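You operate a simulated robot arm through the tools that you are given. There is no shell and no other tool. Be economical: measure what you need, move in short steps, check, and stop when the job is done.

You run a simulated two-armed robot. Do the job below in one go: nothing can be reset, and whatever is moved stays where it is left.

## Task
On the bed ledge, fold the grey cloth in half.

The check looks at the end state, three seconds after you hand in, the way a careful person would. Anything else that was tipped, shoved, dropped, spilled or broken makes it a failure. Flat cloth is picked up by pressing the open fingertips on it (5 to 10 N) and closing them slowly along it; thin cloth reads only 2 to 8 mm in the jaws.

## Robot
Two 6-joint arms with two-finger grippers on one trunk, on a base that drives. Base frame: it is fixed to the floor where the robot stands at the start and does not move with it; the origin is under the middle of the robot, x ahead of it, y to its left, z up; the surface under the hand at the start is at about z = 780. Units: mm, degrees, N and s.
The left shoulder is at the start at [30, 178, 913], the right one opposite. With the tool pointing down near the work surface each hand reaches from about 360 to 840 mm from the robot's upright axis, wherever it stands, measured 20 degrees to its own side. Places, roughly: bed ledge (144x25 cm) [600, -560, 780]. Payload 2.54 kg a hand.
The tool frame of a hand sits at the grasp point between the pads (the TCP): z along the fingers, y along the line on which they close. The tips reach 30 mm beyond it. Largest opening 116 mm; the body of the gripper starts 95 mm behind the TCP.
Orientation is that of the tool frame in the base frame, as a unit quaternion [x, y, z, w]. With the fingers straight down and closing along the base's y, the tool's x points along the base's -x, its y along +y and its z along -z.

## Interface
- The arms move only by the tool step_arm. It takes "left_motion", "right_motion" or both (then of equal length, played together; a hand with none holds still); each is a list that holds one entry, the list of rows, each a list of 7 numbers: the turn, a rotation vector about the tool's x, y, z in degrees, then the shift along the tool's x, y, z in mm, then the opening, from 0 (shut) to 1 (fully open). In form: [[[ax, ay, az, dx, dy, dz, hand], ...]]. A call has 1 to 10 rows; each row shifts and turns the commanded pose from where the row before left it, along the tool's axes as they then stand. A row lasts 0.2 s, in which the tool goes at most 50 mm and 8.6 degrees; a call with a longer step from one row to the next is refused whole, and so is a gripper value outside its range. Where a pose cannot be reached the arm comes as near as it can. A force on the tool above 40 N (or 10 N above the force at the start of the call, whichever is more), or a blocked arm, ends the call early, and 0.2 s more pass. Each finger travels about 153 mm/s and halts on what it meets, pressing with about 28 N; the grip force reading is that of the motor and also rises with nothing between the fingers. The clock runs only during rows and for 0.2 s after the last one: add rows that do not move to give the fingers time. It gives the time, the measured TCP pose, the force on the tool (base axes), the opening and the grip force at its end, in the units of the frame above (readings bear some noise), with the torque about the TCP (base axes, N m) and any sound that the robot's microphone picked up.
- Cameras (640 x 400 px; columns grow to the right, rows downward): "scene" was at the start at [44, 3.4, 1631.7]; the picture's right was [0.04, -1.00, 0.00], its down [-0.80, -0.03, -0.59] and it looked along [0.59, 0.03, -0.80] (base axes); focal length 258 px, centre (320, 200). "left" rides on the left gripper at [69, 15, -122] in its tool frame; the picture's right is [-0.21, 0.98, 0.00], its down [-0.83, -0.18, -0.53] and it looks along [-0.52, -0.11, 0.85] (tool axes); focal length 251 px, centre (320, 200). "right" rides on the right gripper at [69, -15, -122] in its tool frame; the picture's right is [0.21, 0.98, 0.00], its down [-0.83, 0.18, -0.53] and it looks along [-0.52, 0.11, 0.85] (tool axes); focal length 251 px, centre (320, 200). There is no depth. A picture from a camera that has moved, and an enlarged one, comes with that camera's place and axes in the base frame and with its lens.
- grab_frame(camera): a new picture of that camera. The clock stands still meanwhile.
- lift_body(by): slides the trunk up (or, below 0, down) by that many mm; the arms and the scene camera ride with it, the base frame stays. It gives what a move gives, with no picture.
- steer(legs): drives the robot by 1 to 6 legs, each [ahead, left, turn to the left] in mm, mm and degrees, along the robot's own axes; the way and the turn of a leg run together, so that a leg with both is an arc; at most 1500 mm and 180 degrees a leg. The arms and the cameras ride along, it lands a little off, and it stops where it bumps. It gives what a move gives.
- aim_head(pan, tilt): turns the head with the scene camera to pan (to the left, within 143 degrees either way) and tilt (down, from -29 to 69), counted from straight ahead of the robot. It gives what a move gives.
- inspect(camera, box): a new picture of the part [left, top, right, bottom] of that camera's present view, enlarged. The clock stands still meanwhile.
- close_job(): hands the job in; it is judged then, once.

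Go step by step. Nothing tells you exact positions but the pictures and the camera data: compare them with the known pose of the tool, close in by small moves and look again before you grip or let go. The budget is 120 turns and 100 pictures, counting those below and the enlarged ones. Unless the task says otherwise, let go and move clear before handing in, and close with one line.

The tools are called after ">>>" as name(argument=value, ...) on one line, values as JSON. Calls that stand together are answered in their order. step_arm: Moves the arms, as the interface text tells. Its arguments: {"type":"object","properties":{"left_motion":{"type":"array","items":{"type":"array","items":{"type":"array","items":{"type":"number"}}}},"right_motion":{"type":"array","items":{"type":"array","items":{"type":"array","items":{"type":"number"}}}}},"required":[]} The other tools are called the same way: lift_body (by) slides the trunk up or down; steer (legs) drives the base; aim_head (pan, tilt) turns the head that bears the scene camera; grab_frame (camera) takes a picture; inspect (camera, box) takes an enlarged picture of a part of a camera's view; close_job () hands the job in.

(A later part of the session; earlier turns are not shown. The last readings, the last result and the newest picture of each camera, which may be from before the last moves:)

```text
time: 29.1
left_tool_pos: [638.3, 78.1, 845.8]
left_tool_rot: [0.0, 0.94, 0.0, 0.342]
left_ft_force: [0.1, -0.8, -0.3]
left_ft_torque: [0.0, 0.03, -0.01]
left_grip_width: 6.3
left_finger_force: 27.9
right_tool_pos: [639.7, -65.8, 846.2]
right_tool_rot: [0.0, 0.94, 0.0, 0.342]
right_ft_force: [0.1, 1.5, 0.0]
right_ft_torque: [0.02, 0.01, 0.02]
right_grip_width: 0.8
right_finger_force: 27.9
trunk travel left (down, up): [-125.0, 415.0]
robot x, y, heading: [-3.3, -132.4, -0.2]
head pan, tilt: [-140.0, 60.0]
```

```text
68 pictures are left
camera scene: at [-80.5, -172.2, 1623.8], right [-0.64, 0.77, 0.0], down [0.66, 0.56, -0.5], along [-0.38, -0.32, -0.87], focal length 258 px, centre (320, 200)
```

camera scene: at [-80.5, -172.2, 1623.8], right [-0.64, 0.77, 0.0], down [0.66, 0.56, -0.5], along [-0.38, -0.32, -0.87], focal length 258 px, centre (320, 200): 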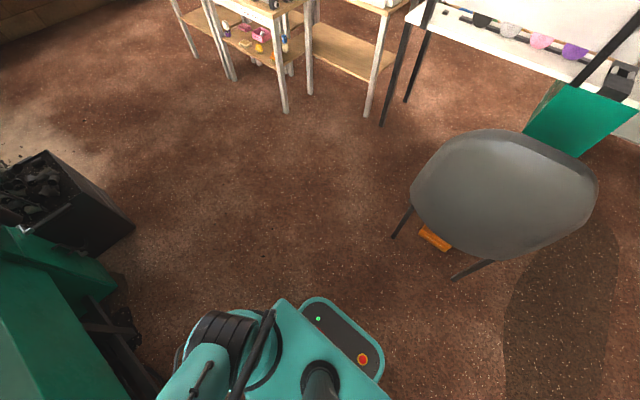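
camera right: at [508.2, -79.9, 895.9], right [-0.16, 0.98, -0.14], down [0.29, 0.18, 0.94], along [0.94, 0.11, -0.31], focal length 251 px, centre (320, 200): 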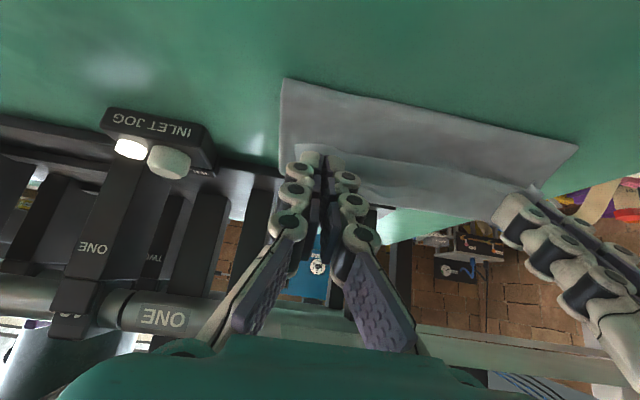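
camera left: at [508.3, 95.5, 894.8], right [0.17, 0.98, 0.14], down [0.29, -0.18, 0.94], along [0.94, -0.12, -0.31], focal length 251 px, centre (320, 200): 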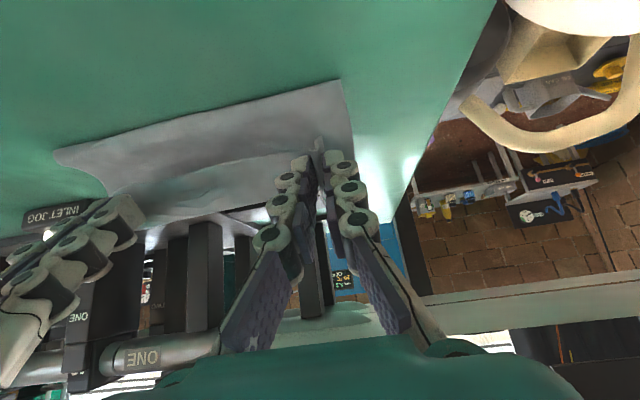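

There is room behind. A far-to-near fold with forward tilt turns the edge the right way and keeps the elbows back, so I reverse this fold first and lay the near edge flat again.

>>> step_arm(left_motion=[[[0, 0, 0, -0.7, 0, -12.5, 0], [0, 4, 0, 3.6, 0, -14, 0], [0, 4, 0, 5, 0, -13, 0], [0, 4, 0, 8, 0, -9, 0], [0, 4, 0, 8.5, 0, -7, 0], [0, 4, 0, 10.8, 0, -1, 0], [0, 4, 0, 10.8, 0, -0.7, 0], [0, 4, 0, 11.4, 0, 5.5, 0], [0, 4, 0, 11.4, 0, 6, 0], [0, 0, 0, 0, 0, 0, 0]]], right_motion=[[[0, 0, 0, -0.7, 0, -12.5, 0], [0, 4, 0, 3.6, 0, -14, 0], [0, 4, 0, 5, 0, -13, 0], [0, 4, 0, 8, 0, -9, 0], [0, 4, 0, 8.5, 0, -7, 0], [0, 4, 0, 10.8, 0, -1, 0], [0, 4, 0, 10.8, 0, -0.7, 0], [0, 4, 0, 11.4, 0, 5.5, 0], [0, 4, 0, 11.4, 0, 6, 0], [0, 0, 0, 0, 0, 0, 0]]])

>>> step_arm(left_motion=[[[0, 4, 0, 6, 0, 11.5, 0], [0, 4, 0, 5.4, 0, 11.9, 0], [0, 0, 0, 3, 0, 10, 0], [0, 0, 0, 3, 0, 10, 0], [0, 0, 0, 0, 0, 2, 0], [0, 0, 0, 0, 0, 0, 0]]], right_motion=[[[0, 4, 0, 6, 0, 11.5, 0], [0, 4, 0, 5.4, 0, 11.9, 0], [0, 0, 0, 3, 0, 10, 0], [0, 0, 0, 3, 0, 10, 0], [0, 0, 0, 0, 0, 2, 0], [0, 0, 0, 0, 0, 0, 0]]])

>>> aim_head(pan=0, tilt=54)

>>> grab_frame(camera="left")

>>> grab_frame(camera="right")

```text
time: 31.3
left_tool_pos: [545.8, 78.7, 854.4]
left_tool_rot: [0.0, 0.998, -0.001, 0.069]
left_ft_force: [0.1, -0.1, 0.0]
left_ft_torque: [0.0, -0.02, -0.01]
left_grip_width: 6.3
left_finger_force: 27.8
right_tool_pos: [546.5, -65.5, 853.4]
right_tool_rot: [0.001, 0.998, 0.0, 0.069]
right_ft_force: [0.3, 0.2, -0.1]
right_ft_torque: [0.06, -0.01, 0.01]
right_grip_width: 0.6
right_finger_force: 28.2
trunk travel left (down, up): [-125.0, 415.0]
robot x, y, heading: [0.6, -133.0, 0.1]
head pan, tilt: [-140.0, 60.0]
```

```text
time: 32.8
left_tool_pos: [530.5, 79.1, 810.0]
left_tool_rot: [0.001, 1.0, 0.0, 0.001]
left_ft_force: [2.4, -0.1, 26.1]
left_ft_torque: [-0.1, 0.07, 0.03]
left_grip_width: 5.6
left_finger_force: 27.8
right_tool_pos: [529.3, -64.4, 809.7]
right_tool_rot: [0.0, 1.0, 0.0, 0.002]
right_ft_force: [1.2, 1.2, 12.7]
right_ft_torque: [-0.01, -0.06, 0.07]
right_grip_width: 0.7
right_finger_force: 28.4
trunk travel left (down, up): [-125.0, 415.0]
robot x, y, heading: [1.5, -129.1, -0.1]
head pan, tilt: [-140.0, 60.0]
stopped in row 6 (left hand): the force on the tool passed its limit at 41 N (the readings are from after the stop); the commanded pose is now the measured one
```

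```text
time: 35.0
left_tool_pos: [530.3, 78.3, 809.1]
left_tool_rot: [0.002, 1.0, 0.0, 0.001]
left_ft_force: [7.8, 0.6, 45.2]
left_ft_torque: [-0.09, -0.14, 0.03]
left_grip_width: 5.9
left_finger_force: 28.3
right_tool_pos: [528.8, -65.2, 809.4]
right_tool_rot: [0.001, 1.0, 0.001, 0.003]
right_ft_force: [2.7, 2.1, 14.3]
right_ft_torque: [0.01, -0.1, 0.0]
right_grip_width: 0.9
right_finger_force: 28.5
trunk travel left (down, up): [-125.0, 415.0]
robot x, y, heading: [0.5, -130.9, -0.1]
head pan, tilt: [0.0, 54.0]
```

```text
67 pictures are left
camera left: at [461.0, 95.0, 931.5], right [0.22, 0.98, 0.0], down [0.82, -0.18, 0.54], along [0.52, -0.11, -0.84], focal length 251 px, centre (320, 200)
```

left: 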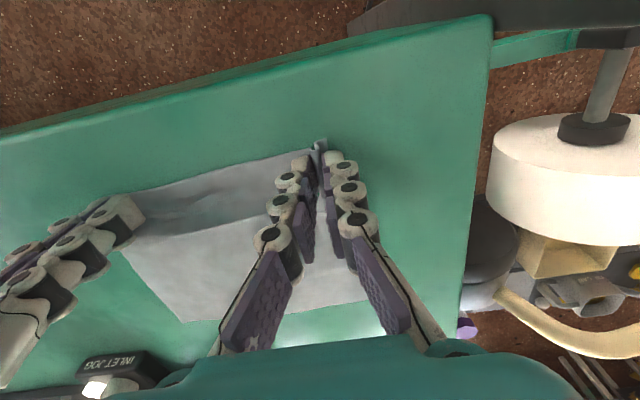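

```text
66 pictures are left
camera right: at [460.2, -80.5, 932.4], right [-0.21, 0.98, 0.0], down [0.82, 0.18, 0.54], along [0.52, 0.11, -0.84], focal length 251 px, centre (320, 200)
```

right: 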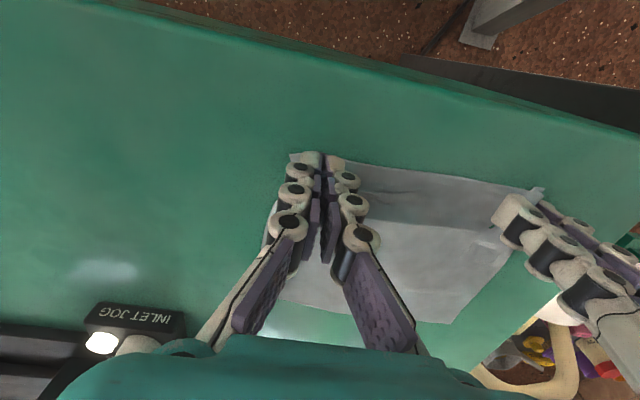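

The cloth is back where it was, with a slight ridge. I ease the pressure, draw the edge back a few millimetres to flatten it, then open and rise.

>>> step_arm(left_motion=[[[0, 0, 0, 0, 0, -4, 0], [0, 0, 0, 3, 1, 0, 0], [0, 0, 0, 3, 1, 0, 0], [0, 0, 0, 0, 0, 2, 0.05], [0, 0, 0, 0, 0, -1, 0.2], [0, 0, 0, 0, 0, -6, 0.25], [0, 0, 0, 0, 0, -25, 0.3], [0, 0, 0, 0, 0, -35, 0.3], [0, 0, 0, 0, 0, 0, 0.3]]], right_motion=[[[0, 0, 0, 0, 0, -3, 0], [0, 0, 0, 3, -1, 0, 0], [0, 0, 0, 3, -1, 0, 0], [0, 0, 0, 0, 0, 2, 0.05], [0, 0, 0, 0, 0, -1, 0.2], [0, 0, 0, 0, 0, -6, 0.25], [0, 0, 0, 0, 0, -25, 0.3], [0, 0, 0, 0, 0, -35, 0.3], [0, 0, 0, 0, 0, 0, 0.3]]])

>>> steer(legs=[[-60, 0, 0]])

>>> grab_frame(camera="left")

>>> grab_frame(camera="right")

```text
time: 37.0
left_tool_pos: [526.6, 82.9, 876.2]
left_tool_rot: [0.001, 1.0, 0.0, 0.0]
left_ft_force: [0.3, -0.6, -0.2]
left_ft_torque: [0.01, 0.04, 0.02]
left_grip_width: 34.7
left_finger_force: 0.0
right_tool_pos: [524.7, -66.7, 874.5]
right_tool_rot: [0.001, 1.0, 0.0, 0.0]
right_ft_force: [-0.2, -0.2, 0.2]
right_ft_torque: [-0.01, 0.03, 0.02]
right_grip_width: 34.6
right_finger_force: 0.1
trunk travel left (down, up): [-125.0, 415.0]
robot x, y, heading: [-3.6, -131.2, -0.1]
head pan, tilt: [0.0, 54.0]
```

```text
time: 38.0
left_tool_pos: [464.9, 82.8, 876.7]
left_tool_rot: [0.0, 1.0, 0.0, 0.001]
left_ft_force: [-0.8, -1.8, 0.4]
left_ft_torque: [0.01, -0.03, -0.02]
left_grip_width: 34.9
left_finger_force: 0.1
right_tool_pos: [464.5, -66.4, 876.1]
right_tool_rot: [0.001, 1.0, -0.001, 0.001]
right_ft_force: [0.9, 0.1, 0.6]
right_ft_torque: [-0.03, -0.05, 0.01]
right_grip_width: 34.7
right_finger_force: 0.0
trunk travel left (down, up): [-125.0, 415.0]
robot x, y, heading: [-60.1, -127.1, 0.1]
head pan, tilt: [0.0, 54.0]
```

```text
65 pictures are left
camera left: at [396.0, 98.9, 998.9], right [0.22, 0.98, 0.0], down [0.82, -0.18, 0.54], along [0.52, -0.11, -0.84], focal length 251 px, centre (320, 200)
```

left: 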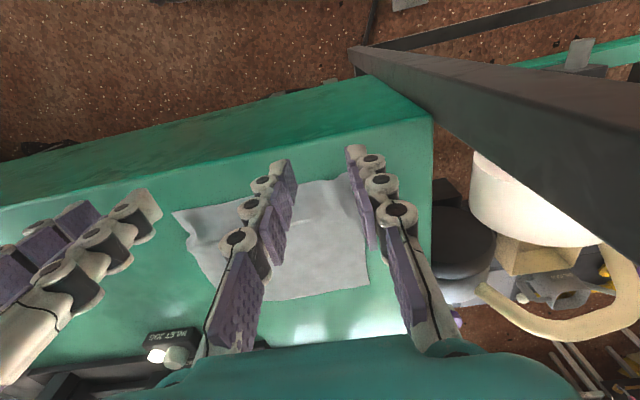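

```text
64 pictures are left
camera right: at [395.3, -81.1, 999.4], right [-0.21, 0.98, 0.0], down [0.83, 0.18, 0.54], along [0.52, 0.11, -0.84], focal length 251 px, centre (320, 200)
```

right: 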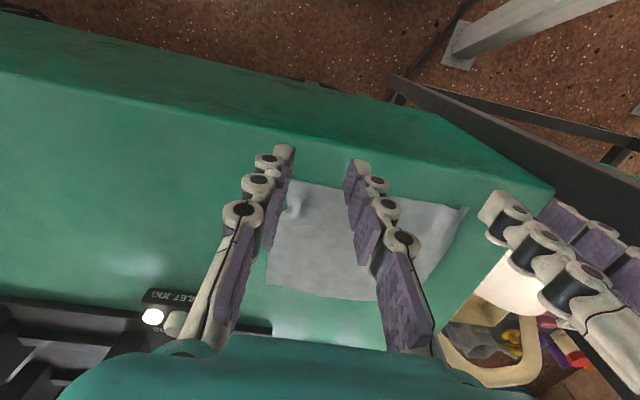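

The cloth lies nearly flat again with its far corners at (680, 101) and (680, −94). I back off 30 mm more, then reach over the far edge with the fingers tilted 16° forward.

>>> steer(legs=[[-30, 0, 0]])

>>> step_arm(left_motion=[[[0, -8, 0, 0, 0, 0, 0.25], [0, -8, 0, 0, 0, 0, 0.25], [0, 0, 0, -27, -1, 9, 0.25], [0, 0, 0, -27, -1, 9, 0.25], [0, 0, 0, -27, -1, 9, 0.25], [0, 0, 0, -27, -1, 8, 0.25], [0, 0, 0, -27, -1, 8, 0.25], [0, 0, 0, 0, 0, 0, 0.25]]], right_motion=[[[0, -8, 0, 0, 0, 0, 0.25], [0, -8, 0, 0, 0, 0, 0.25], [0, 0, 0, -27, 0, 9, 0.25], [0, 0, 0, -27, 0, 9, 0.25], [0, 0, 0, -27, 0, 9, 0.25], [0, 0, 0, -27, 0, 8, 0.25], [0, 0, 0, -27, 0, 8, 0.25], [0, 0, 0, 0, 0, 0, 0.25]]])

>>> grab_frame(camera="scene")

>>> grab_frame(camera="left")

```text
time: 38.8
left_tool_pos: [434.7, 83.1, 876.5]
left_tool_rot: [0.0, 1.0, 0.0, 0.001]
left_ft_force: [-0.9, 0.6, 0.7]
left_ft_torque: [0.01, -0.06, -0.02]
left_grip_width: 34.7
left_finger_force: 0.2
right_tool_pos: [434.2, -66.3, 876.0]
right_tool_rot: [0.0, 1.0, 0.001, 0.001]
right_ft_force: [-0.3, -0.2, 0.3]
right_ft_torque: [-0.01, -0.05, 0.0]
right_grip_width: 35.0
right_finger_force: 0.1
trunk travel left (down, up): [-125.0, 415.0]
robot x, y, heading: [-91.7, -127.6, -0.2]
head pan, tilt: [0.0, 54.0]
```

```text
time: 40.6
left_tool_pos: [577.9, 78.6, 871.1]
left_tool_rot: [0.001, 0.99, 0.0, 0.14]
left_ft_force: [0.0, -0.1, -0.4]
left_ft_torque: [0.0, -0.04, -0.01]
left_grip_width: 29.2
left_finger_force: 0.1
right_tool_pos: [577.4, -66.9, 871.7]
right_tool_rot: [0.001, 0.99, -0.001, 0.139]
right_ft_force: [-0.1, 0.5, 0.7]
right_ft_torque: [0.03, 0.01, 0.02]
right_grip_width: 28.9
right_finger_force: 0.1
trunk travel left (down, up): [-125.0, 415.0]
robot x, y, heading: [-92.7, -126.8, 0.0]
head pan, tilt: [0.0, 54.0]
```

```text
63 pictures are left
camera scene: at [-47.0, -129.4, 1631.2], right [0.0, -1.0, 0.0], down [-0.81, 0.0, -0.59], along [0.59, 0.0, -0.81], focal length 258 px, centre (320, 200)
```

scene: 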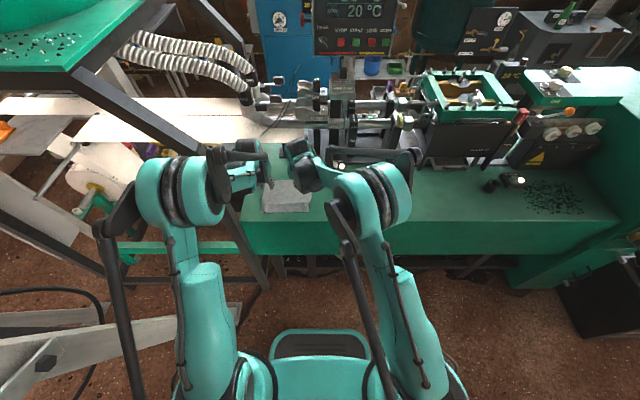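

```text
62 pictures are left
camera left: at [478.0, 94.3, 970.6], right [0.21, 0.98, 0.06], down [0.65, -0.18, 0.74], along [0.74, -0.11, -0.67], focal length 251 px, centre (320, 200)
```

left: 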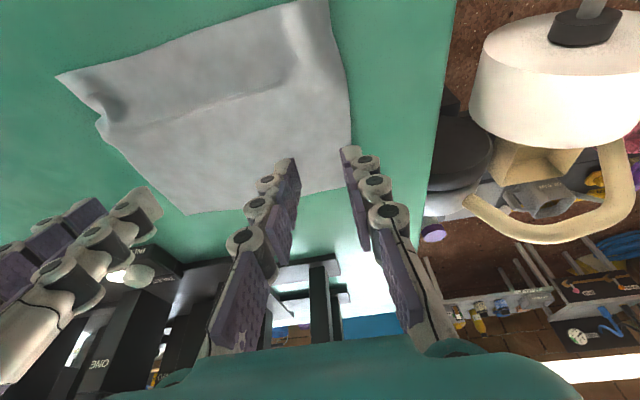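

Elbow clear. I go on to the far edge and stop about 20 mm... just above contact.

>>> step_arm(left_motion=[[[0, 0, 0, -18.4, 0, 15.7, 0.25], [0, 0, 0, -18.4, 0, 15.7, 0.25], [0, 0, 0, -18.4, 0, 15.7, 0.25], [0, 0, 0, -18.4, 0, 15.7, 0.25], [0, 0, 0, 0, 0, 0, 0.25]]], right_motion=[[[0, 0, 0, -18.4, 0, 15.7, 0.25], [0, 0, 0, -18.4, 0, 15.7, 0.25], [0, 0, 0, -18.4, 0, 15.7, 0.25], [0, 0, 0, -18.4, 0, 15.7, 0.25], [0, 0, 0, 0, 0, 0, 0.25]]])

>>> grab_frame(camera="left")

>>> grab_frame(camera="right")

>>> grab_frame(camera="scene")

```text
time: 41.8
left_tool_pos: [665.0, 78.0, 833.1]
left_tool_rot: [0.0, 0.99, 0.0, 0.14]
left_ft_force: [0.1, -0.8, 0.1]
left_ft_torque: [-0.01, -0.02, -0.01]
left_grip_width: 29.3
left_finger_force: 0.0
right_tool_pos: [665.5, -64.8, 829.7]
right_tool_rot: [0.001, 0.99, 0.0, 0.139]
right_ft_force: [0.3, -0.1, -0.6]
right_ft_torque: [-0.04, -0.03, 0.0]
right_grip_width: 28.9
right_finger_force: 0.0
trunk travel left (down, up): [-125.0, 415.0]
robot x, y, heading: [-87.3, -131.1, -0.2]
head pan, tilt: [0.0, 54.0]
```

```text
61 pictures are left
camera left: at [566.1, 94.6, 931.1], right [0.21, 0.98, 0.06], down [0.65, -0.18, 0.74], along [0.74, -0.11, -0.67], focal length 251 px, centre (320, 200)
```

left: 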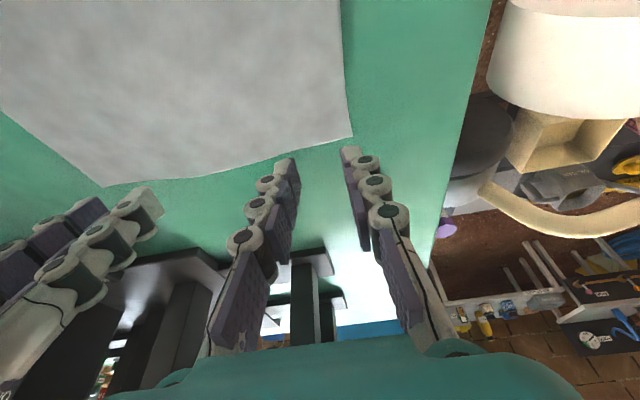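

```text
60 pictures are left
camera right: at [564.8, -80.8, 930.5], right [-0.21, 0.98, -0.06], down [0.65, 0.18, 0.74], along [0.73, 0.11, -0.67], focal length 251 px, centre (320, 200)
```

right: 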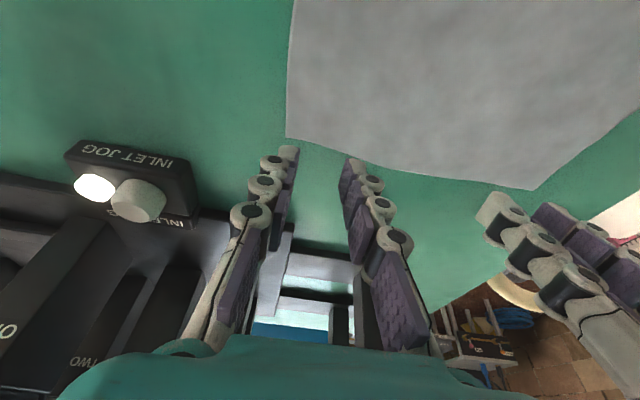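

```text
59 pictures are left
camera scene: at [-46.7, -129.4, 1631.2], right [0.0, -1.0, 0.0], down [-0.81, 0.0, -0.59], along [0.59, 0.0, -0.81], focal length 258 px, centre (320, 200)
```

scene: 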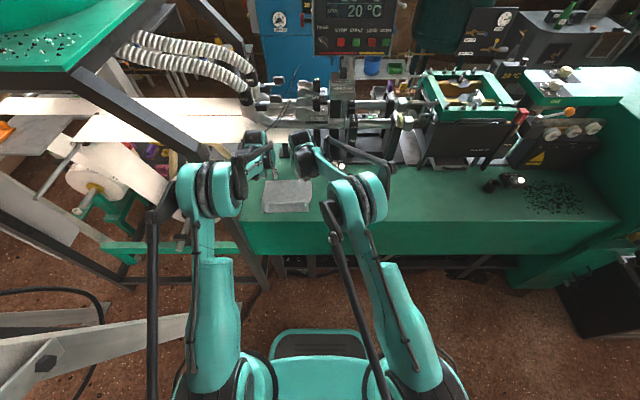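

The far edge near the corners is at x≈671, so I pull the hands back about 9 mm and lower them to just above the cloth.

>>> step_arm(left_motion=[[[0, 0, 0, 6.6, 0, 7, 0.25], [0, 0, 0, 6.7, 0, 6.8, 0.25], [0, 0, 0, 0, 0, 0, 0.25]]], right_motion=[[[0, 0, 0, 6.2, 0, 5.5, 0.25], [0, 0, 0, 6.3, 0, 5.5, 0.25], [0, 0, 0, 0, 0, 0, 0.25]]])

>>> grab_frame(camera="left")

>>> grab_frame(camera="right")

```text
time: 42.6
left_tool_pos: [656.9, 78.7, 813.8]
left_tool_rot: [0.001, 0.99, 0.0, 0.14]
left_ft_force: [-0.2, 0.3, -0.4]
left_ft_torque: [0.03, 0.0, 0.0]
left_grip_width: 29.1
left_finger_force: 0.1
right_tool_pos: [656.1, -65.1, 815.7]
right_tool_rot: [0.0, 0.99, 0.0, 0.14]
right_ft_force: [-0.2, -0.9, -0.3]
right_ft_torque: [0.02, -0.01, 0.0]
right_grip_width: 29.0
right_finger_force: 0.0
trunk travel left (down, up): [-125.0, 415.0]
robot x, y, heading: [-89.4, -127.2, 0.2]
head pan, tilt: [0.0, 54.0]
```

```text
58 pictures are left
camera left: at [557.0, 94.6, 913.3], right [0.21, 0.98, 0.06], down [0.65, -0.18, 0.74], along [0.73, -0.11, -0.67], focal length 251 px, centre (320, 200)
```

left: 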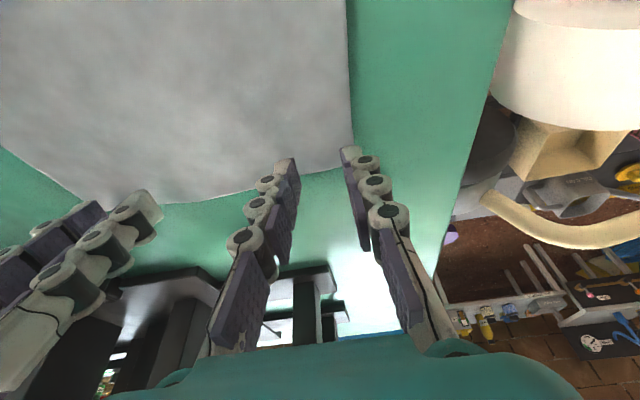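

```text
57 pictures are left
camera right: at [556.2, -80.6, 916.1], right [-0.21, 0.98, -0.06], down [0.65, 0.18, 0.74], along [0.73, 0.11, -0.67], focal length 251 px, centre (320, 200)
```

right: 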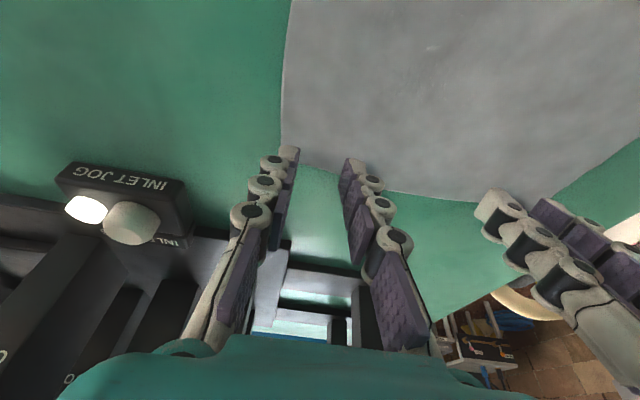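

The tips still overhang the edge a bit. I move 6 mm further in, narrow the opening and touch down.

>>> step_arm(left_motion=[[[0, 0, 0, 5.8, 0, -1.7, 0.21], [0, 0, 0, 0.2, 0, 1, 0.21], [0, 0, 0, 0, 0, 0, 0.21]]], right_motion=[[[0, 0, 0, 5.8, 0, -1.7, 0.21], [0, 0, 0, 0.5, 0, 2, 0.21], [0, 0, 0, 0, 0, 0, 0.21]]])

```text
time: 43.4
left_tool_pos: [650.6, 79.0, 814.5]
left_tool_rot: [0.0, 0.99, 0.0, 0.139]
left_ft_force: [0.5, 0.2, -0.8]
left_ft_torque: [0.07, 0.0, -0.02]
left_grip_width: 24.3
left_finger_force: 0.1
right_tool_pos: [650.9, -66.3, 815.0]
right_tool_rot: [0.0, 0.99, 0.0, 0.14]
right_ft_force: [-0.1, -0.4, 0.3]
right_ft_torque: [0.0, 0.0, 0.0]
right_grip_width: 24.0
right_finger_force: 0.1
trunk travel left (down, up): [-125.0, 415.0]
robot x, y, heading: [-88.1, -129.2, 0.2]
head pan, tilt: [0.0, 54.0]
```

>>> step_arm(left_motion=[[[0, 0, 0, 0.28, 0, 0.96, 0.21], [0, 0, 0, 0.2, 0, 0.6, 0.21], [0, 0, 0, 0, 0, 0, 0.21]]], right_motion=[[[0, 0, 0, 0.28, 0, 0.96, 0.21], [0, 0, 0, 0.2, 0, 0.6, 0.21], [0, 0, 0, 0, 0, 0, 0.21]]])

```text
time: 44.2
left_tool_pos: [650.1, 77.9, 813.0]
left_tool_rot: [0.0, 0.99, 0.0, 0.14]
left_ft_force: [-0.5, -0.4, 4.0]
left_ft_torque: [0.03, -0.02, 0.0]
left_grip_width: 24.0
left_finger_force: 0.0
right_tool_pos: [648.7, -66.3, 813.3]
right_tool_rot: [0.0, 0.99, -0.001, 0.139]
right_ft_force: [-0.6, -0.1, 0.0]
right_ft_torque: [0.0, 0.02, -0.01]
right_grip_width: 24.2
right_finger_force: 0.1
trunk travel left (down, up): [-125.0, 415.0]
robot x, y, heading: [-88.7, -129.9, -0.2]
head pan, tilt: [0.0, 54.0]
```

>>> step_arm(left_motion=[[[0, 0, 0, 0.1, 0, 0.4, 0.21], [0, 0, 0, 0, 0, 0, 0.21]]], right_motion=[[[0, 0, 0, 0.25, 0, 0.85, 0.21], [0, 0, 0, 0, 0, 0, 0.21]]])

```text
time: 44.8
left_tool_pos: [650.7, 77.4, 811.9]
left_tool_rot: [0.001, 0.99, 0.0, 0.141]
left_ft_force: [1.4, 0.3, 5.7]
left_ft_torque: [0.07, -0.02, -0.04]
left_grip_width: 24.5
left_finger_force: 0.1
right_tool_pos: [650.1, -65.6, 813.2]
right_tool_rot: [-0.001, 0.99, 0.001, 0.139]
right_ft_force: [0.0, 0.3, 2.8]
right_ft_torque: [-0.06, 0.0, 0.0]
right_grip_width: 24.1
right_finger_force: 0.0
trunk travel left (down, up): [-125.0, 415.0]
robot x, y, heading: [-89.2, -128.9, 0.0]
head pan, tilt: [0.0, 54.0]
```

Contact on both sides. I add a little pressure and close slowly.

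>>> step_arm(left_motion=[[[0, 0, 0, 0.1, 0, 0.3, 0.21], [0, 0, 0, 0, 0, 0, 0.18], [0, 0, 0, 0, 0, 0, 0.155], [0, 0, 0, 0, 0, 0.1, 0.13], [0, 0, 0, 0, 0, 0, 0.105], [0, 0, 0, 0, 0, 0.1, 0.08], [0, 0, 0, 0, 0, 0, 0.055], [0, 0, 0, 0, 0, 0, 0.03], [0, 0, 0, 0, 0, 0, 0.01], [0, 0, 0, 0, 0, 0, 0]]], right_motion=[[[0, 0, 0, 0.2, 0, 0.6, 0.21], [0, 0, 0, 0, 0, 0, 0.18], [0, 0, 0, 0, 0, 0, 0.155], [0, 0, 0, 0, 0, 0.1, 0.13], [0, 0, 0, 0, 0, 0, 0.105], [0, 0, 0, 0, 0, 0.1, 0.08], [0, 0, 0, 0, 0, 0, 0.055], [0, 0, 0, 0, 0, 0, 0.03], [0, 0, 0, 0, 0, 0, 0.01], [0, 0, 0, 0, 0, 0, 0]]])

>>> grab_frame(camera="left")

>>> grab_frame(camera="right")

```text
time: 47.0
left_tool_pos: [651.1, 77.8, 811.3]
left_tool_rot: [-0.001, 0.99, 0.0, 0.14]
left_ft_force: [0.2, 0.1, 3.3]
left_ft_torque: [0.0, -0.03, -0.01]
left_grip_width: 0.6
left_finger_force: 24.0
right_tool_pos: [651.6, -66.1, 811.8]
right_tool_rot: [0.0, 0.99, 0.001, 0.139]
right_ft_force: [0.1, -0.4, -0.2]
right_ft_torque: [0.02, 0.03, 0.03]
right_grip_width: 0.0
right_finger_force: 28.4
trunk travel left (down, up): [-125.0, 415.0]
robot x, y, heading: [-90.0, -131.5, 0.0]
head pan, tilt: [0.0, 54.0]
```

```text
56 pictures are left
camera left: at [551.5, 93.9, 910.1], right [0.21, 0.98, 0.06], down [0.65, -0.18, 0.74], along [0.73, -0.12, -0.67], focal length 251 px, centre (320, 200)
```

left: 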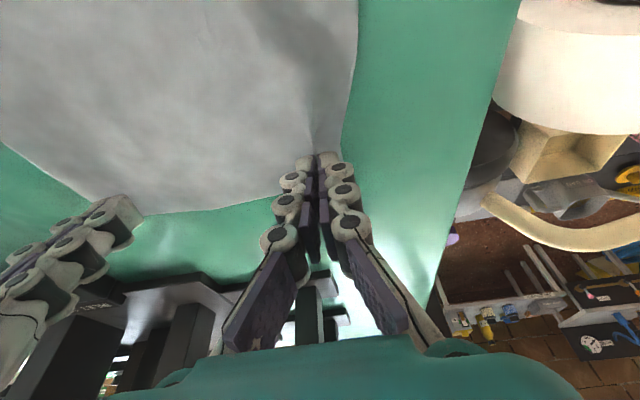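

```text
55 pictures are left
camera right: at [550.8, -81.0, 911.5], right [-0.21, 0.98, -0.06], down [0.65, 0.18, 0.74], along [0.73, 0.11, -0.67], focal length 251 px, centre (320, 200)
```

right: 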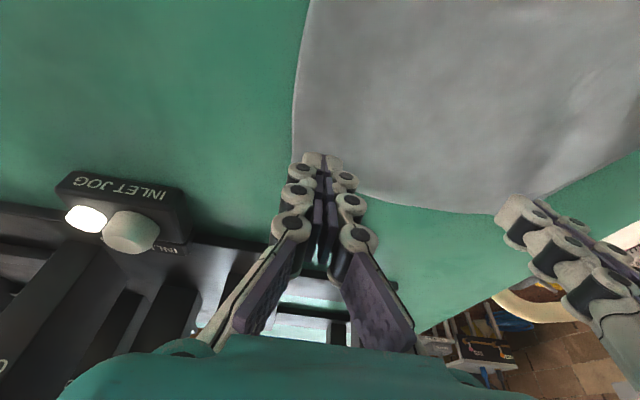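

The grips were too shallow. I open, reduce the tilt to 8° so the tips lie flatter, and set down again with a wider opening.

>>> step_arm(left_motion=[[[0, 0, 0, 0, 0, 0, 0.1], [0, 0, 0, 0, 0, 0, 0.26], [0, 0, 0, -2.8, 0, -9.6, 0.26], [0, 8, 0, 0, 0, 0, 0.26], [0, 0, 0, -3.8, -1, 6, 0.26], [0, 0, 0, 0, 0, 0, 0.26]]], right_motion=[[[0, 0, 0, 0, 0, 0, 0.1], [0, 0, 0, 0, 0, 0, 0.26], [0, 0, 0, -2.8, 0, -9.6, 0.26], [0, 8, 0, 0, 0, 0, 0.26], [0, 0, 0, -3.8, 1, 6, 0.26], [0, 0, 0, 0, 0, 0, 0.26]]])

>>> grab_frame(camera="left")

>>> grab_frame(camera="right")

>>> grab_frame(camera="scene")

```text
time: 48.4
left_tool_pos: [656.1, 76.7, 815.1]
left_tool_rot: [-0.001, 0.998, 0.0, 0.07]
left_ft_force: [0.6, 0.4, -0.6]
left_ft_torque: [0.01, -0.01, 0.0]
left_grip_width: 30.1
left_finger_force: 0.0
right_tool_pos: [654.7, -64.9, 815.0]
right_tool_rot: [0.0, 0.998, 0.0, 0.07]
right_ft_force: [0.4, 0.0, -0.8]
right_ft_torque: [0.02, 0.01, 0.02]
right_grip_width: 30.2
right_finger_force: 0.0
trunk travel left (down, up): [-125.0, 415.0]
robot x, y, heading: [-89.1, -127.1, 0.1]
head pan, tilt: [0.0, 54.0]
```

```text
54 pictures are left
camera left: at [571.1, 93.1, 926.6], right [0.21, 0.98, 0.03], down [0.74, -0.18, 0.64], along [0.63, -0.11, -0.76], focal length 251 px, centre (320, 200)
```

left: 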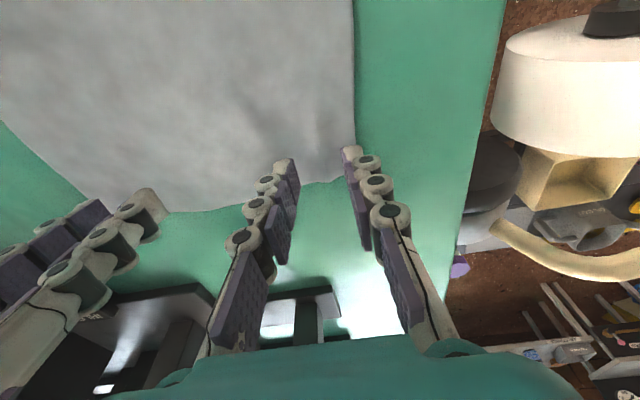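

```text
53 pictures are left
camera right: at [570.4, -79.9, 928.3], right [-0.21, 0.98, -0.03], down [0.74, 0.18, 0.64], along [0.63, 0.11, -0.77], focal length 251 px, centre (320, 200)
```

right: 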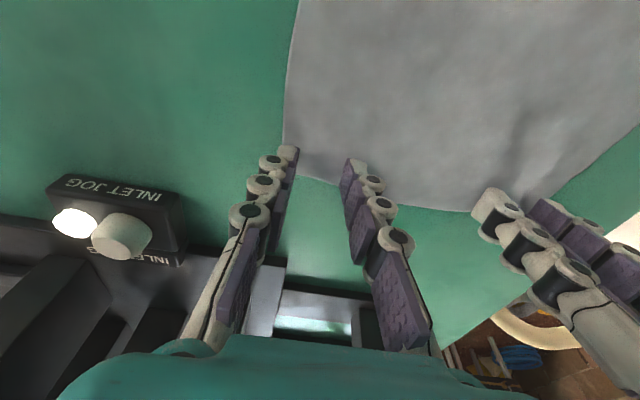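

```text
52 pictures are left
camera scene: at [-45.1, -129.3, 1631.1], right [0.0, -1.0, 0.0], down [-0.81, 0.0, -0.59], along [0.59, 0.0, -0.81], focal length 258 px, centre (320, 200)
```

scene: 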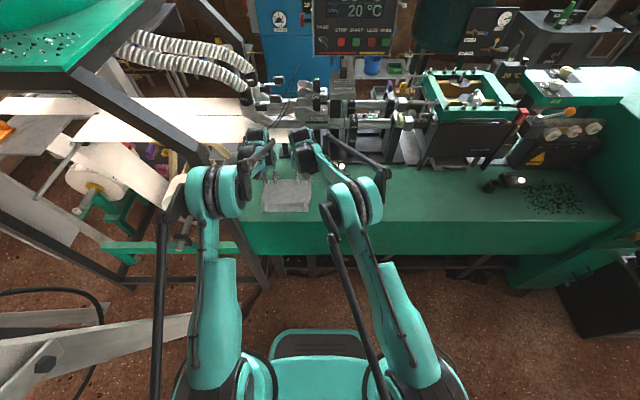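

>>> step_arm(left_motion=[[[0, 0, 0, 3.3, 0, 1.5, 0.26], [0, 0, 0, 0.1, 0, 1, 0.26], [0, 0, 0, 0, 0, 0, 0.26]]], right_motion=[[[0, 0, 0, 3.3, 0, 1.5, 0.26], [0, 0, 0, 0.1, 0, 1, 0.26], [0, 0, 0, 0, 0, 0, 0.26]]])

```text
time: 49.2
left_tool_pos: [652.9, 76.9, 812.7]
left_tool_rot: [0.0, 0.998, 0.0, 0.07]
left_ft_force: [-0.2, -0.5, 0.9]
left_ft_torque: [0.03, 0.03, 0.01]
left_grip_width: 30.1
left_finger_force: 0.0
right_tool_pos: [650.9, -64.2, 812.7]
right_tool_rot: [0.0, 0.998, -0.001, 0.069]
right_ft_force: [-0.5, 0.3, 0.6]
right_ft_torque: [-0.01, -0.01, 0.03]
right_grip_width: 30.3
right_finger_force: 0.0
trunk travel left (down, up): [-125.0, 415.0]
robot x, y, heading: [-87.2, -131.3, 0.2]
head pan, tilt: [0.0, 54.0]
```

>>> step_arm(left_motion=[[[0, 0, 0, 0.1, 0, 1, 0.26], [0, 0, 0, 0, 0, 0, 0.26]]], right_motion=[[[0, 0, 0, 0.1, 0, 1, 0.26], [0, 0, 0, 0, 0, 0, 0.26]]])

```text
time: 49.8
left_tool_pos: [651.8, 77.3, 812.4]
left_tool_rot: [0.0, 0.998, 0.0, 0.07]
left_ft_force: [0.9, 0.9, 4.1]
left_ft_torque: [0.07, -0.01, -0.01]
left_grip_width: 30.3
left_finger_force: 0.0
right_tool_pos: [651.2, -65.4, 812.4]
right_tool_rot: [0.0, 0.998, 0.0, 0.07]
right_ft_force: [-0.4, -1.0, 2.3]
right_ft_torque: [-0.03, 0.0, 0.02]
right_grip_width: 30.0
right_finger_force: 0.1
trunk travel left (down, up): [-125.0, 415.0]
robot x, y, heading: [-87.7, -133.7, -0.0]
head pan, tilt: [0.0, 54.0]
```

>>> step_arm(left_motion=[[[0, 0, 0, 0.1, 0, 0.7, 0.26], [0, 0, 0, 0, 0, 0, 0.26]]], right_motion=[[[0, 0, 0, 0.1, 0, 0.9, 0.26], [0, 0, 0, 0, 0, 0, 0.26]]])

```text
time: 50.4
left_tool_pos: [653.0, 76.7, 812.4]
left_tool_rot: [0.0, 0.997, 0.001, 0.072]
left_ft_force: [0.8, 0.9, 6.8]
left_ft_torque: [0.05, 0.0, -0.02]
left_grip_width: 30.4
left_finger_force: 0.7
right_tool_pos: [652.6, -64.7, 812.0]
right_tool_rot: [0.0, 0.997, -0.001, 0.071]
right_ft_force: [1.5, 0.1, 6.1]
right_ft_torque: [-0.13, -0.01, 0.02]
right_grip_width: 29.9
right_finger_force: 0.1
trunk travel left (down, up): [-125.0, 415.0]
robot x, y, heading: [-90.2, -132.5, 0.1]
head pan, tilt: [0.0, 54.0]
```

>>> step_arm(left_motion=[[[0, 0, 0, 0.1, 0, 0.7, 0.26], [0, 0, 0, 0, 0, 0, 0.23], [0, 0, 0, 0, 0, 0.1, 0.2], [0, 0, 0, 0, 0, 0.1, 0.17], [0, 0, 0, 0, 0, 0.1, 0.14], [0, 0, 0, 0, 0, 0.1, 0.11], [0, 0, 0, 0, 0, 0.1, 0.08], [0, 0, 0, 0, 0, 0, 0.05], [0, 0, 0, 0, 0, 0, 0.02], [0, 0, 0, 0, 0, 0, 0]]], right_motion=[[[0, 0, 0, 0.1, 0, 0.8, 0.26], [0, 0, 0, 0, 0, 0, 0.23], [0, 0, 0, 0, 0, 0.1, 0.2], [0, 0, 0, 0, 0, 0.1, 0.17], [0, 0, 0, 0, 0, 0.1, 0.14], [0, 0, 0, 0, 0, 0.1, 0.11], [0, 0, 0, 0, 0, 0.1, 0.08], [0, 0, 0, 0, 0, 0, 0.05], [0, 0, 0, 0, 0, 0, 0.02], [0, 0, 0, 0, 0, 0, 0]]])

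>>> grab_frame(camera="left")

>>> grab_frame(camera="right")

```text
time: 52.6
left_tool_pos: [652.9, 75.8, 811.0]
left_tool_rot: [0.001, 0.998, 0.0, 0.07]
left_ft_force: [0.0, -6.9, 4.3]
left_ft_torque: [-0.07, 0.02, 0.0]
left_grip_width: 2.4
left_finger_force: 29.6
right_tool_pos: [652.5, -63.8, 810.5]
right_tool_rot: [0.0, 0.998, 0.0, 0.07]
right_ft_force: [1.1, 4.9, 3.9]
right_ft_torque: [0.01, 0.02, 0.0]
right_grip_width: 2.9
right_finger_force: 30.5
trunk travel left (down, up): [-125.0, 415.0]
robot x, y, heading: [-88.9, -127.9, 0.2]
head pan, tilt: [0.0, 54.0]
```

```text
51 pictures are left
camera left: at [567.2, 92.2, 922.1], right [0.21, 0.98, 0.03], down [0.74, -0.18, 0.65], along [0.64, -0.12, -0.76], focal length 251 px, centre (320, 200)
```

left: 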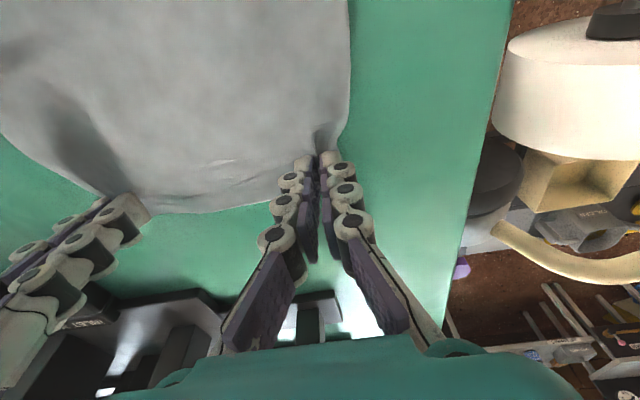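

```text
50 pictures are left
camera right: at [566.3, -80.0, 923.2], right [-0.21, 0.98, -0.03], down [0.74, 0.18, 0.64], along [0.63, 0.12, -0.76], focal length 251 px, centre (320, 200)
```

right: 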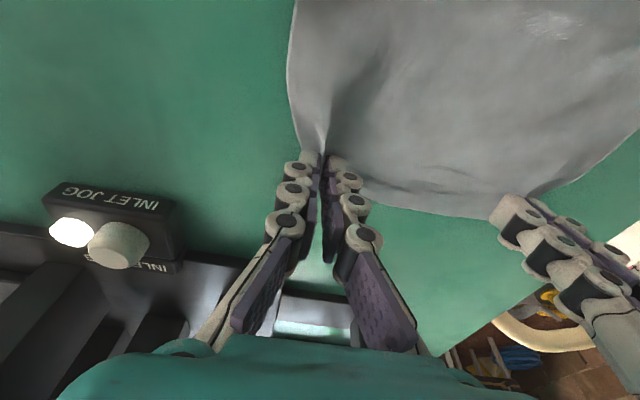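

Both jaws now hold cloth (2.4 and 2.9 mm). I relieve the sideways tension and lift the far edge up towards me to the top of the arc.

>>> step_arm(left_motion=[[[0, 0, 0, -0.2, -1, -9, 0], [0, 0, 0, -0.2, -1, -9, 0], [0, -3, 0, 4.4, 0, -11.8, 0], [0, -3, 0, 4.4, 0, -11.8, 0], [0, -3, 0, 10.2, 0, -11, 0], [0, -3, 0, 10.2, 0, -11, 0], [0, -3.5, 0, 12.5, 0, -7.9, 0], [0, -3.5, 0, 12.5, 0, -7.9, 0], [0, 0, 0, 0, 0, 0, 0]]], right_motion=[[[0, 0, 0, -0.2, 1, -9, 0], [0, 0, 0, -0.2, 1, -9, 0], [0, -3, 0, 4.4, 0, -11.8, 0], [0, -3, 0, 4.4, 0, -11.8, 0], [0, -3, 0, 10.2, 0, -11, 0], [0, -3, 0, 10.2, 0, -11, 0], [0, -3.5, 0, 12.5, 0, -7.9, 0], [0, -3.5, 0, 12.5, 0, -7.9, 0], [0, 0, 0, 0, 0, 0, 0]]])

>>> grab_frame(camera="scene")

>>> grab_frame(camera="left")

>>> grab_frame(camera="right")

```text
time: 54.6
left_tool_pos: [583.2, 75.5, 871.1]
left_tool_rot: [0.0, 0.972, 0.0, 0.235]
left_ft_force: [-1.0, 1.0, 0.9]
left_ft_torque: [-0.22, -0.04, -0.16]
left_grip_width: 0.4
left_finger_force: 23.9
right_tool_pos: [583.4, -62.8, 870.1]
right_tool_rot: [0.0, 0.972, 0.0, 0.233]
right_ft_force: [0.5, 3.0, -1.8]
right_ft_torque: [0.38, 0.05, 0.2]
right_grip_width: 2.3
right_finger_force: 25.0
trunk travel left (down, up): [-125.0, 415.0]
robot x, y, heading: [-90.6, -131.3, -0.1]
head pan, tilt: [0.0, 54.0]
```

```text
49 pictures are left
camera scene: at [-45.0, -129.3, 1631.1], right [0.0, -1.0, 0.0], down [-0.81, 0.0, -0.59], along [0.59, 0.0, -0.81], focal length 258 px, centre (320, 200)
```

scene: 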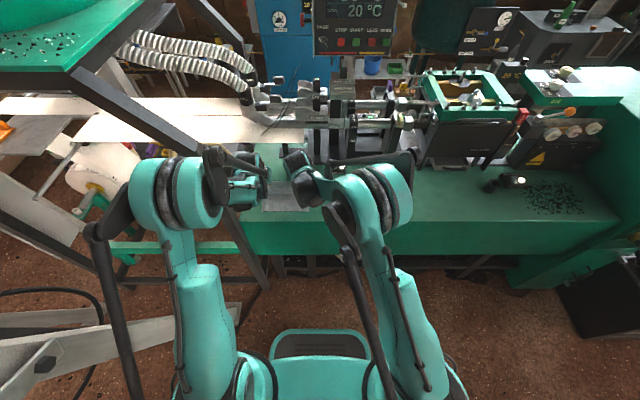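

```text
48 pictures are left
camera left: at [467.1, 91.1, 948.2], right [0.19, 0.98, 0.1], down [0.49, -0.18, 0.85], along [0.85, -0.12, -0.52], focal length 251 px, centre (320, 200)
```

left: 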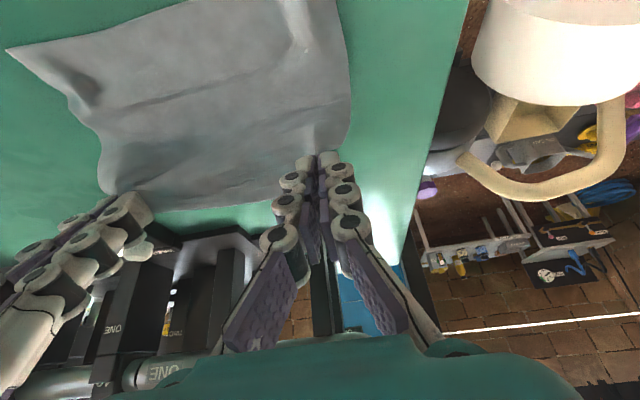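

```text
47 pictures are left
camera right: at [466.6, -77.9, 949.1], right [-0.19, 0.98, -0.1], down [0.49, 0.18, 0.85], along [0.85, 0.11, -0.52], focal length 251 px, centre (320, 200)
```

right: 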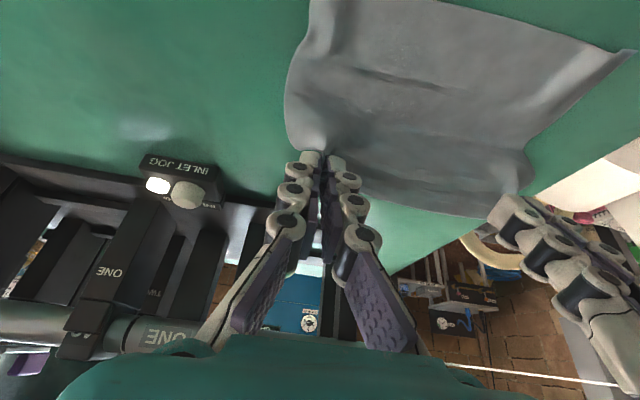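

>>> inspect(camera="scene", box=[230, 150, 342, 220])

>>> inspect(camera="left", box=[200, 80, 440, 230])

```text
5.71 times, centred on (286, 185) of scene
camera zoom: at [-45.0, -129.3, 1631.1], right [0.0, -1.0, 0.0], down [-0.81, 0.0, -0.59], along [0.59, 0.0, -0.81], focal length 1474 px, centre (514, 286)
```

zoom: 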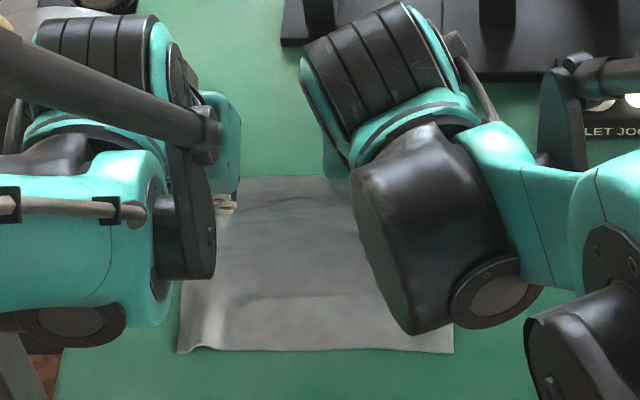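

```text
2.67 times, centred on (320, 155) of left
camera zoom: at [467.1, 91.1, 948.2], right [0.19, 0.98, 0.1], down [0.49, -0.18, 0.85], along [0.85, -0.12, -0.52], focal length 670 px, centre (320, 320)
```

zoom: 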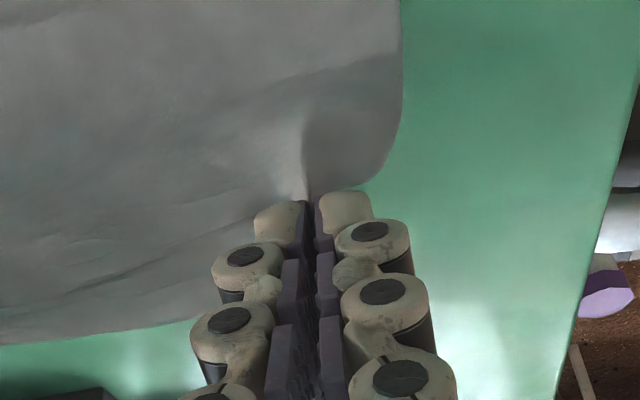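

By parallax the far corners are off the table and attached to both hands. I continue the arc down to the near edge.

>>> step_arm(left_motion=[[[0, -3.5, 0, 15.1, 0, -3.2, 0], [0, -3.5, 0, 15.1, 0, -3.2, 0], [0, -3.5, 0, 15.2, 0, 1.1, 0], [0, -3.5, 0, 15.2, 0, 1.1, 0], [0, 0, 0, 0, 0, 0, 0]]], right_motion=[[[0, -3.5, 0, 15.1, 0, -3.2, 0], [0, -3.5, 0, 15.1, 0, -3.2, 0], [0, -3.5, 0, 15.2, 0, 1.1, 0], [0, -3.5, 0, 15.2, 0, 1.1, 0], [0, 0, 0, 0, 0, 0, 0]]])

>>> grab_frame(camera="left")

>>> grab_frame(camera="right")

>>> inspect(camera="scene", box=[230, 150, 342, 220])

```text
time: 55.8
left_tool_pos: [530.7, 74.0, 842.8]
left_tool_rot: [0.0, 0.937, 0.0, 0.351]
left_ft_force: [-4.3, -2.5, 5.4]
left_ft_torque: [0.0, -0.02, -0.04]
left_grip_width: 1.9
left_finger_force: 32.2
right_tool_pos: [529.4, -62.3, 843.0]
right_tool_rot: [0.0, 0.936, 0.0, 0.351]
right_ft_force: [-0.1, 4.2, -1.5]
right_ft_torque: [0.22, 0.02, 0.22]
right_grip_width: 1.3
right_finger_force: 23.1
trunk travel left (down, up): [-125.0, 415.0]
robot x, y, heading: [-90.8, -127.6, 0.2]
head pan, tilt: [0.0, 54.0]
```

```text
44 pictures are left
camera left: at [398.9, 90.6, 888.8], right [0.16, 0.98, 0.14], down [0.27, -0.18, 0.95], along [0.95, -0.12, -0.29], focal length 251 px, centre (320, 200)
```

left: 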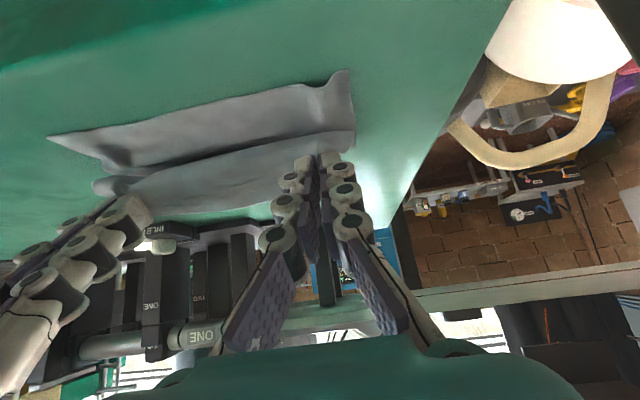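

```text
43 pictures are left
camera right: at [397.6, -77.8, 891.3], right [-0.16, 0.98, -0.14], down [0.27, 0.18, 0.94], along [0.95, 0.11, -0.3], focal length 251 px, centre (320, 200)
```

right: 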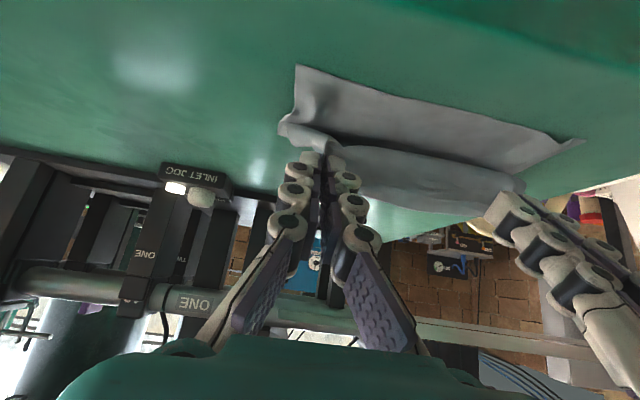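

```text
5.71 times, centred on (286, 185) of scene
camera zoom: at [-45.9, -129.5, 1631.2], right [0.0, -1.0, 0.0], down [-0.81, 0.0, -0.59], along [0.59, 0.0, -0.81], focal length 1474 px, centre (514, 286)
```

zoom: 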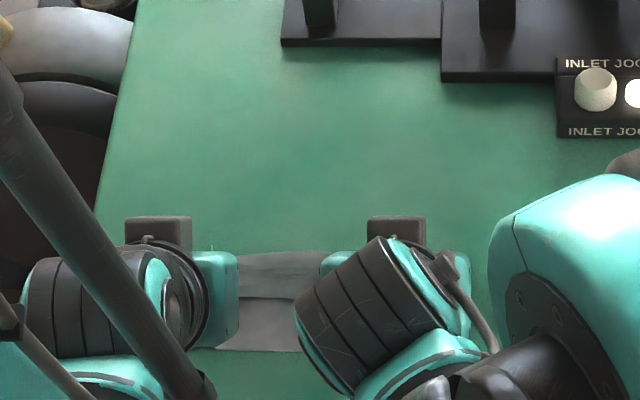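

The fold is forming properly, with the crease at x≈602. I bring the edge down onto the near edge.

>>> step_arm(left_motion=[[[0, 0, 0, 10.4, 0, 2.8, 0], [0, 0, 0, 10.5, 0, 2.9, 0], [0, 0, 0, 7, 0, 3, 0], [0, 0, 0, 0, 0, 0, 0]]], right_motion=[[[0, 0, 0, 10.4, 0, 2.8, 0], [0, 0, 0, 10.5, 0, 2.9, 0], [0, 0, 0, 7, 0, 3, 0], [0, 0, 0, 0, 0, 0, 0]]])

>>> grab_frame(camera="left")

>>> grab_frame(camera="right")

>>> inspect(camera="scene", box=[230, 150, 342, 220])

```text
time: 56.8
left_tool_pos: [523.5, 75.9, 825.7]
left_tool_rot: [0.0, 0.937, 0.0, 0.35]
left_ft_force: [0.3, -2.7, -0.4]
left_ft_torque: [-0.05, -0.01, -0.07]
left_grip_width: 3.4
left_finger_force: 25.8
left hand out of reach, approached as far as the arm can: row 2, 3
right_tool_pos: [516.2, -63.0, 817.9]
right_tool_rot: [0.0, 0.937, 0.0, 0.35]
right_ft_force: [0.3, 3.8, -0.5]
right_ft_torque: [0.16, -0.01, 0.18]
right_grip_width: 1.5
right_finger_force: 23.5
trunk travel left (down, up): [-125.0, 415.0]
robot x, y, heading: [-94.1, -131.4, -0.0]
head pan, tilt: [0.0, 54.0]
```

```text
41 pictures are left
camera left: at [392.2, 91.3, 873.1], right [0.16, 0.98, 0.14], down [0.27, -0.18, 0.94], along [0.95, -0.12, -0.3], focal length 251 px, centre (320, 200)
```

left: 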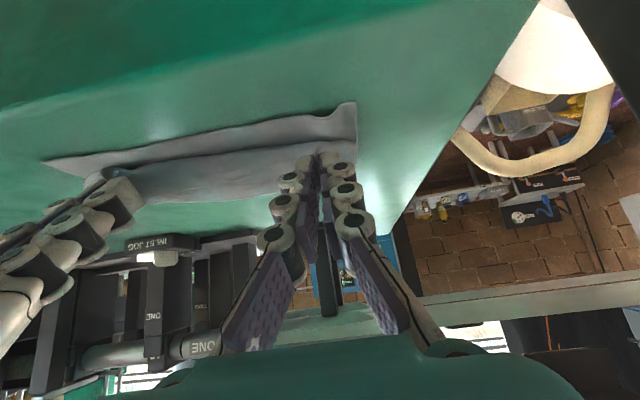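

```text
40 pictures are left
camera right: at [382.9, -77.8, 865.9], right [-0.16, 0.98, -0.14], down [0.27, 0.18, 0.94], along [0.95, 0.11, -0.3], focal length 251 px, centre (320, 200)
```

right: 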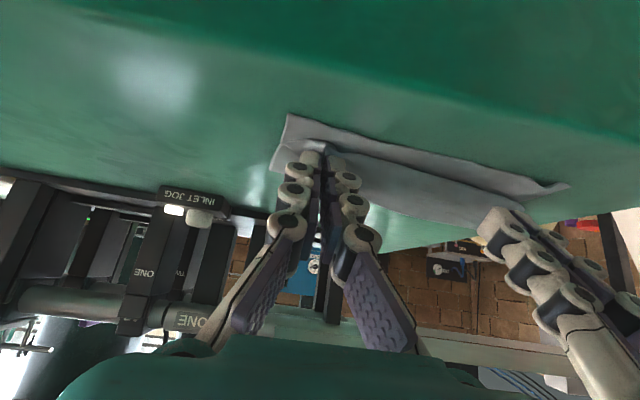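

```text
5.71 times, centred on (286, 185) of scene
camera zoom: at [-46.0, -129.4, 1631.1], right [0.0, -1.0, 0.0], down [-0.81, 0.0, -0.59], along [0.59, 0.0, -0.81], focal length 1474 px, centre (514, 286)
```

zoom: 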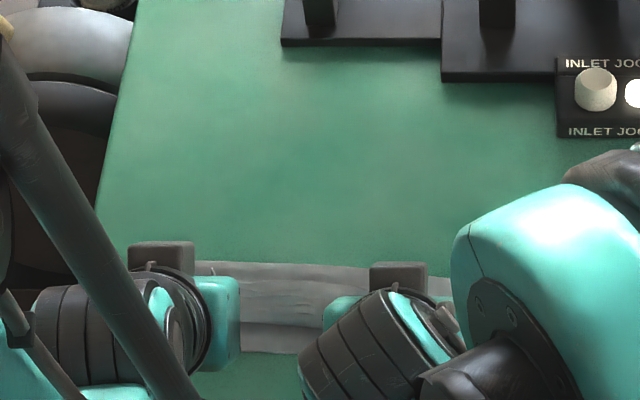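

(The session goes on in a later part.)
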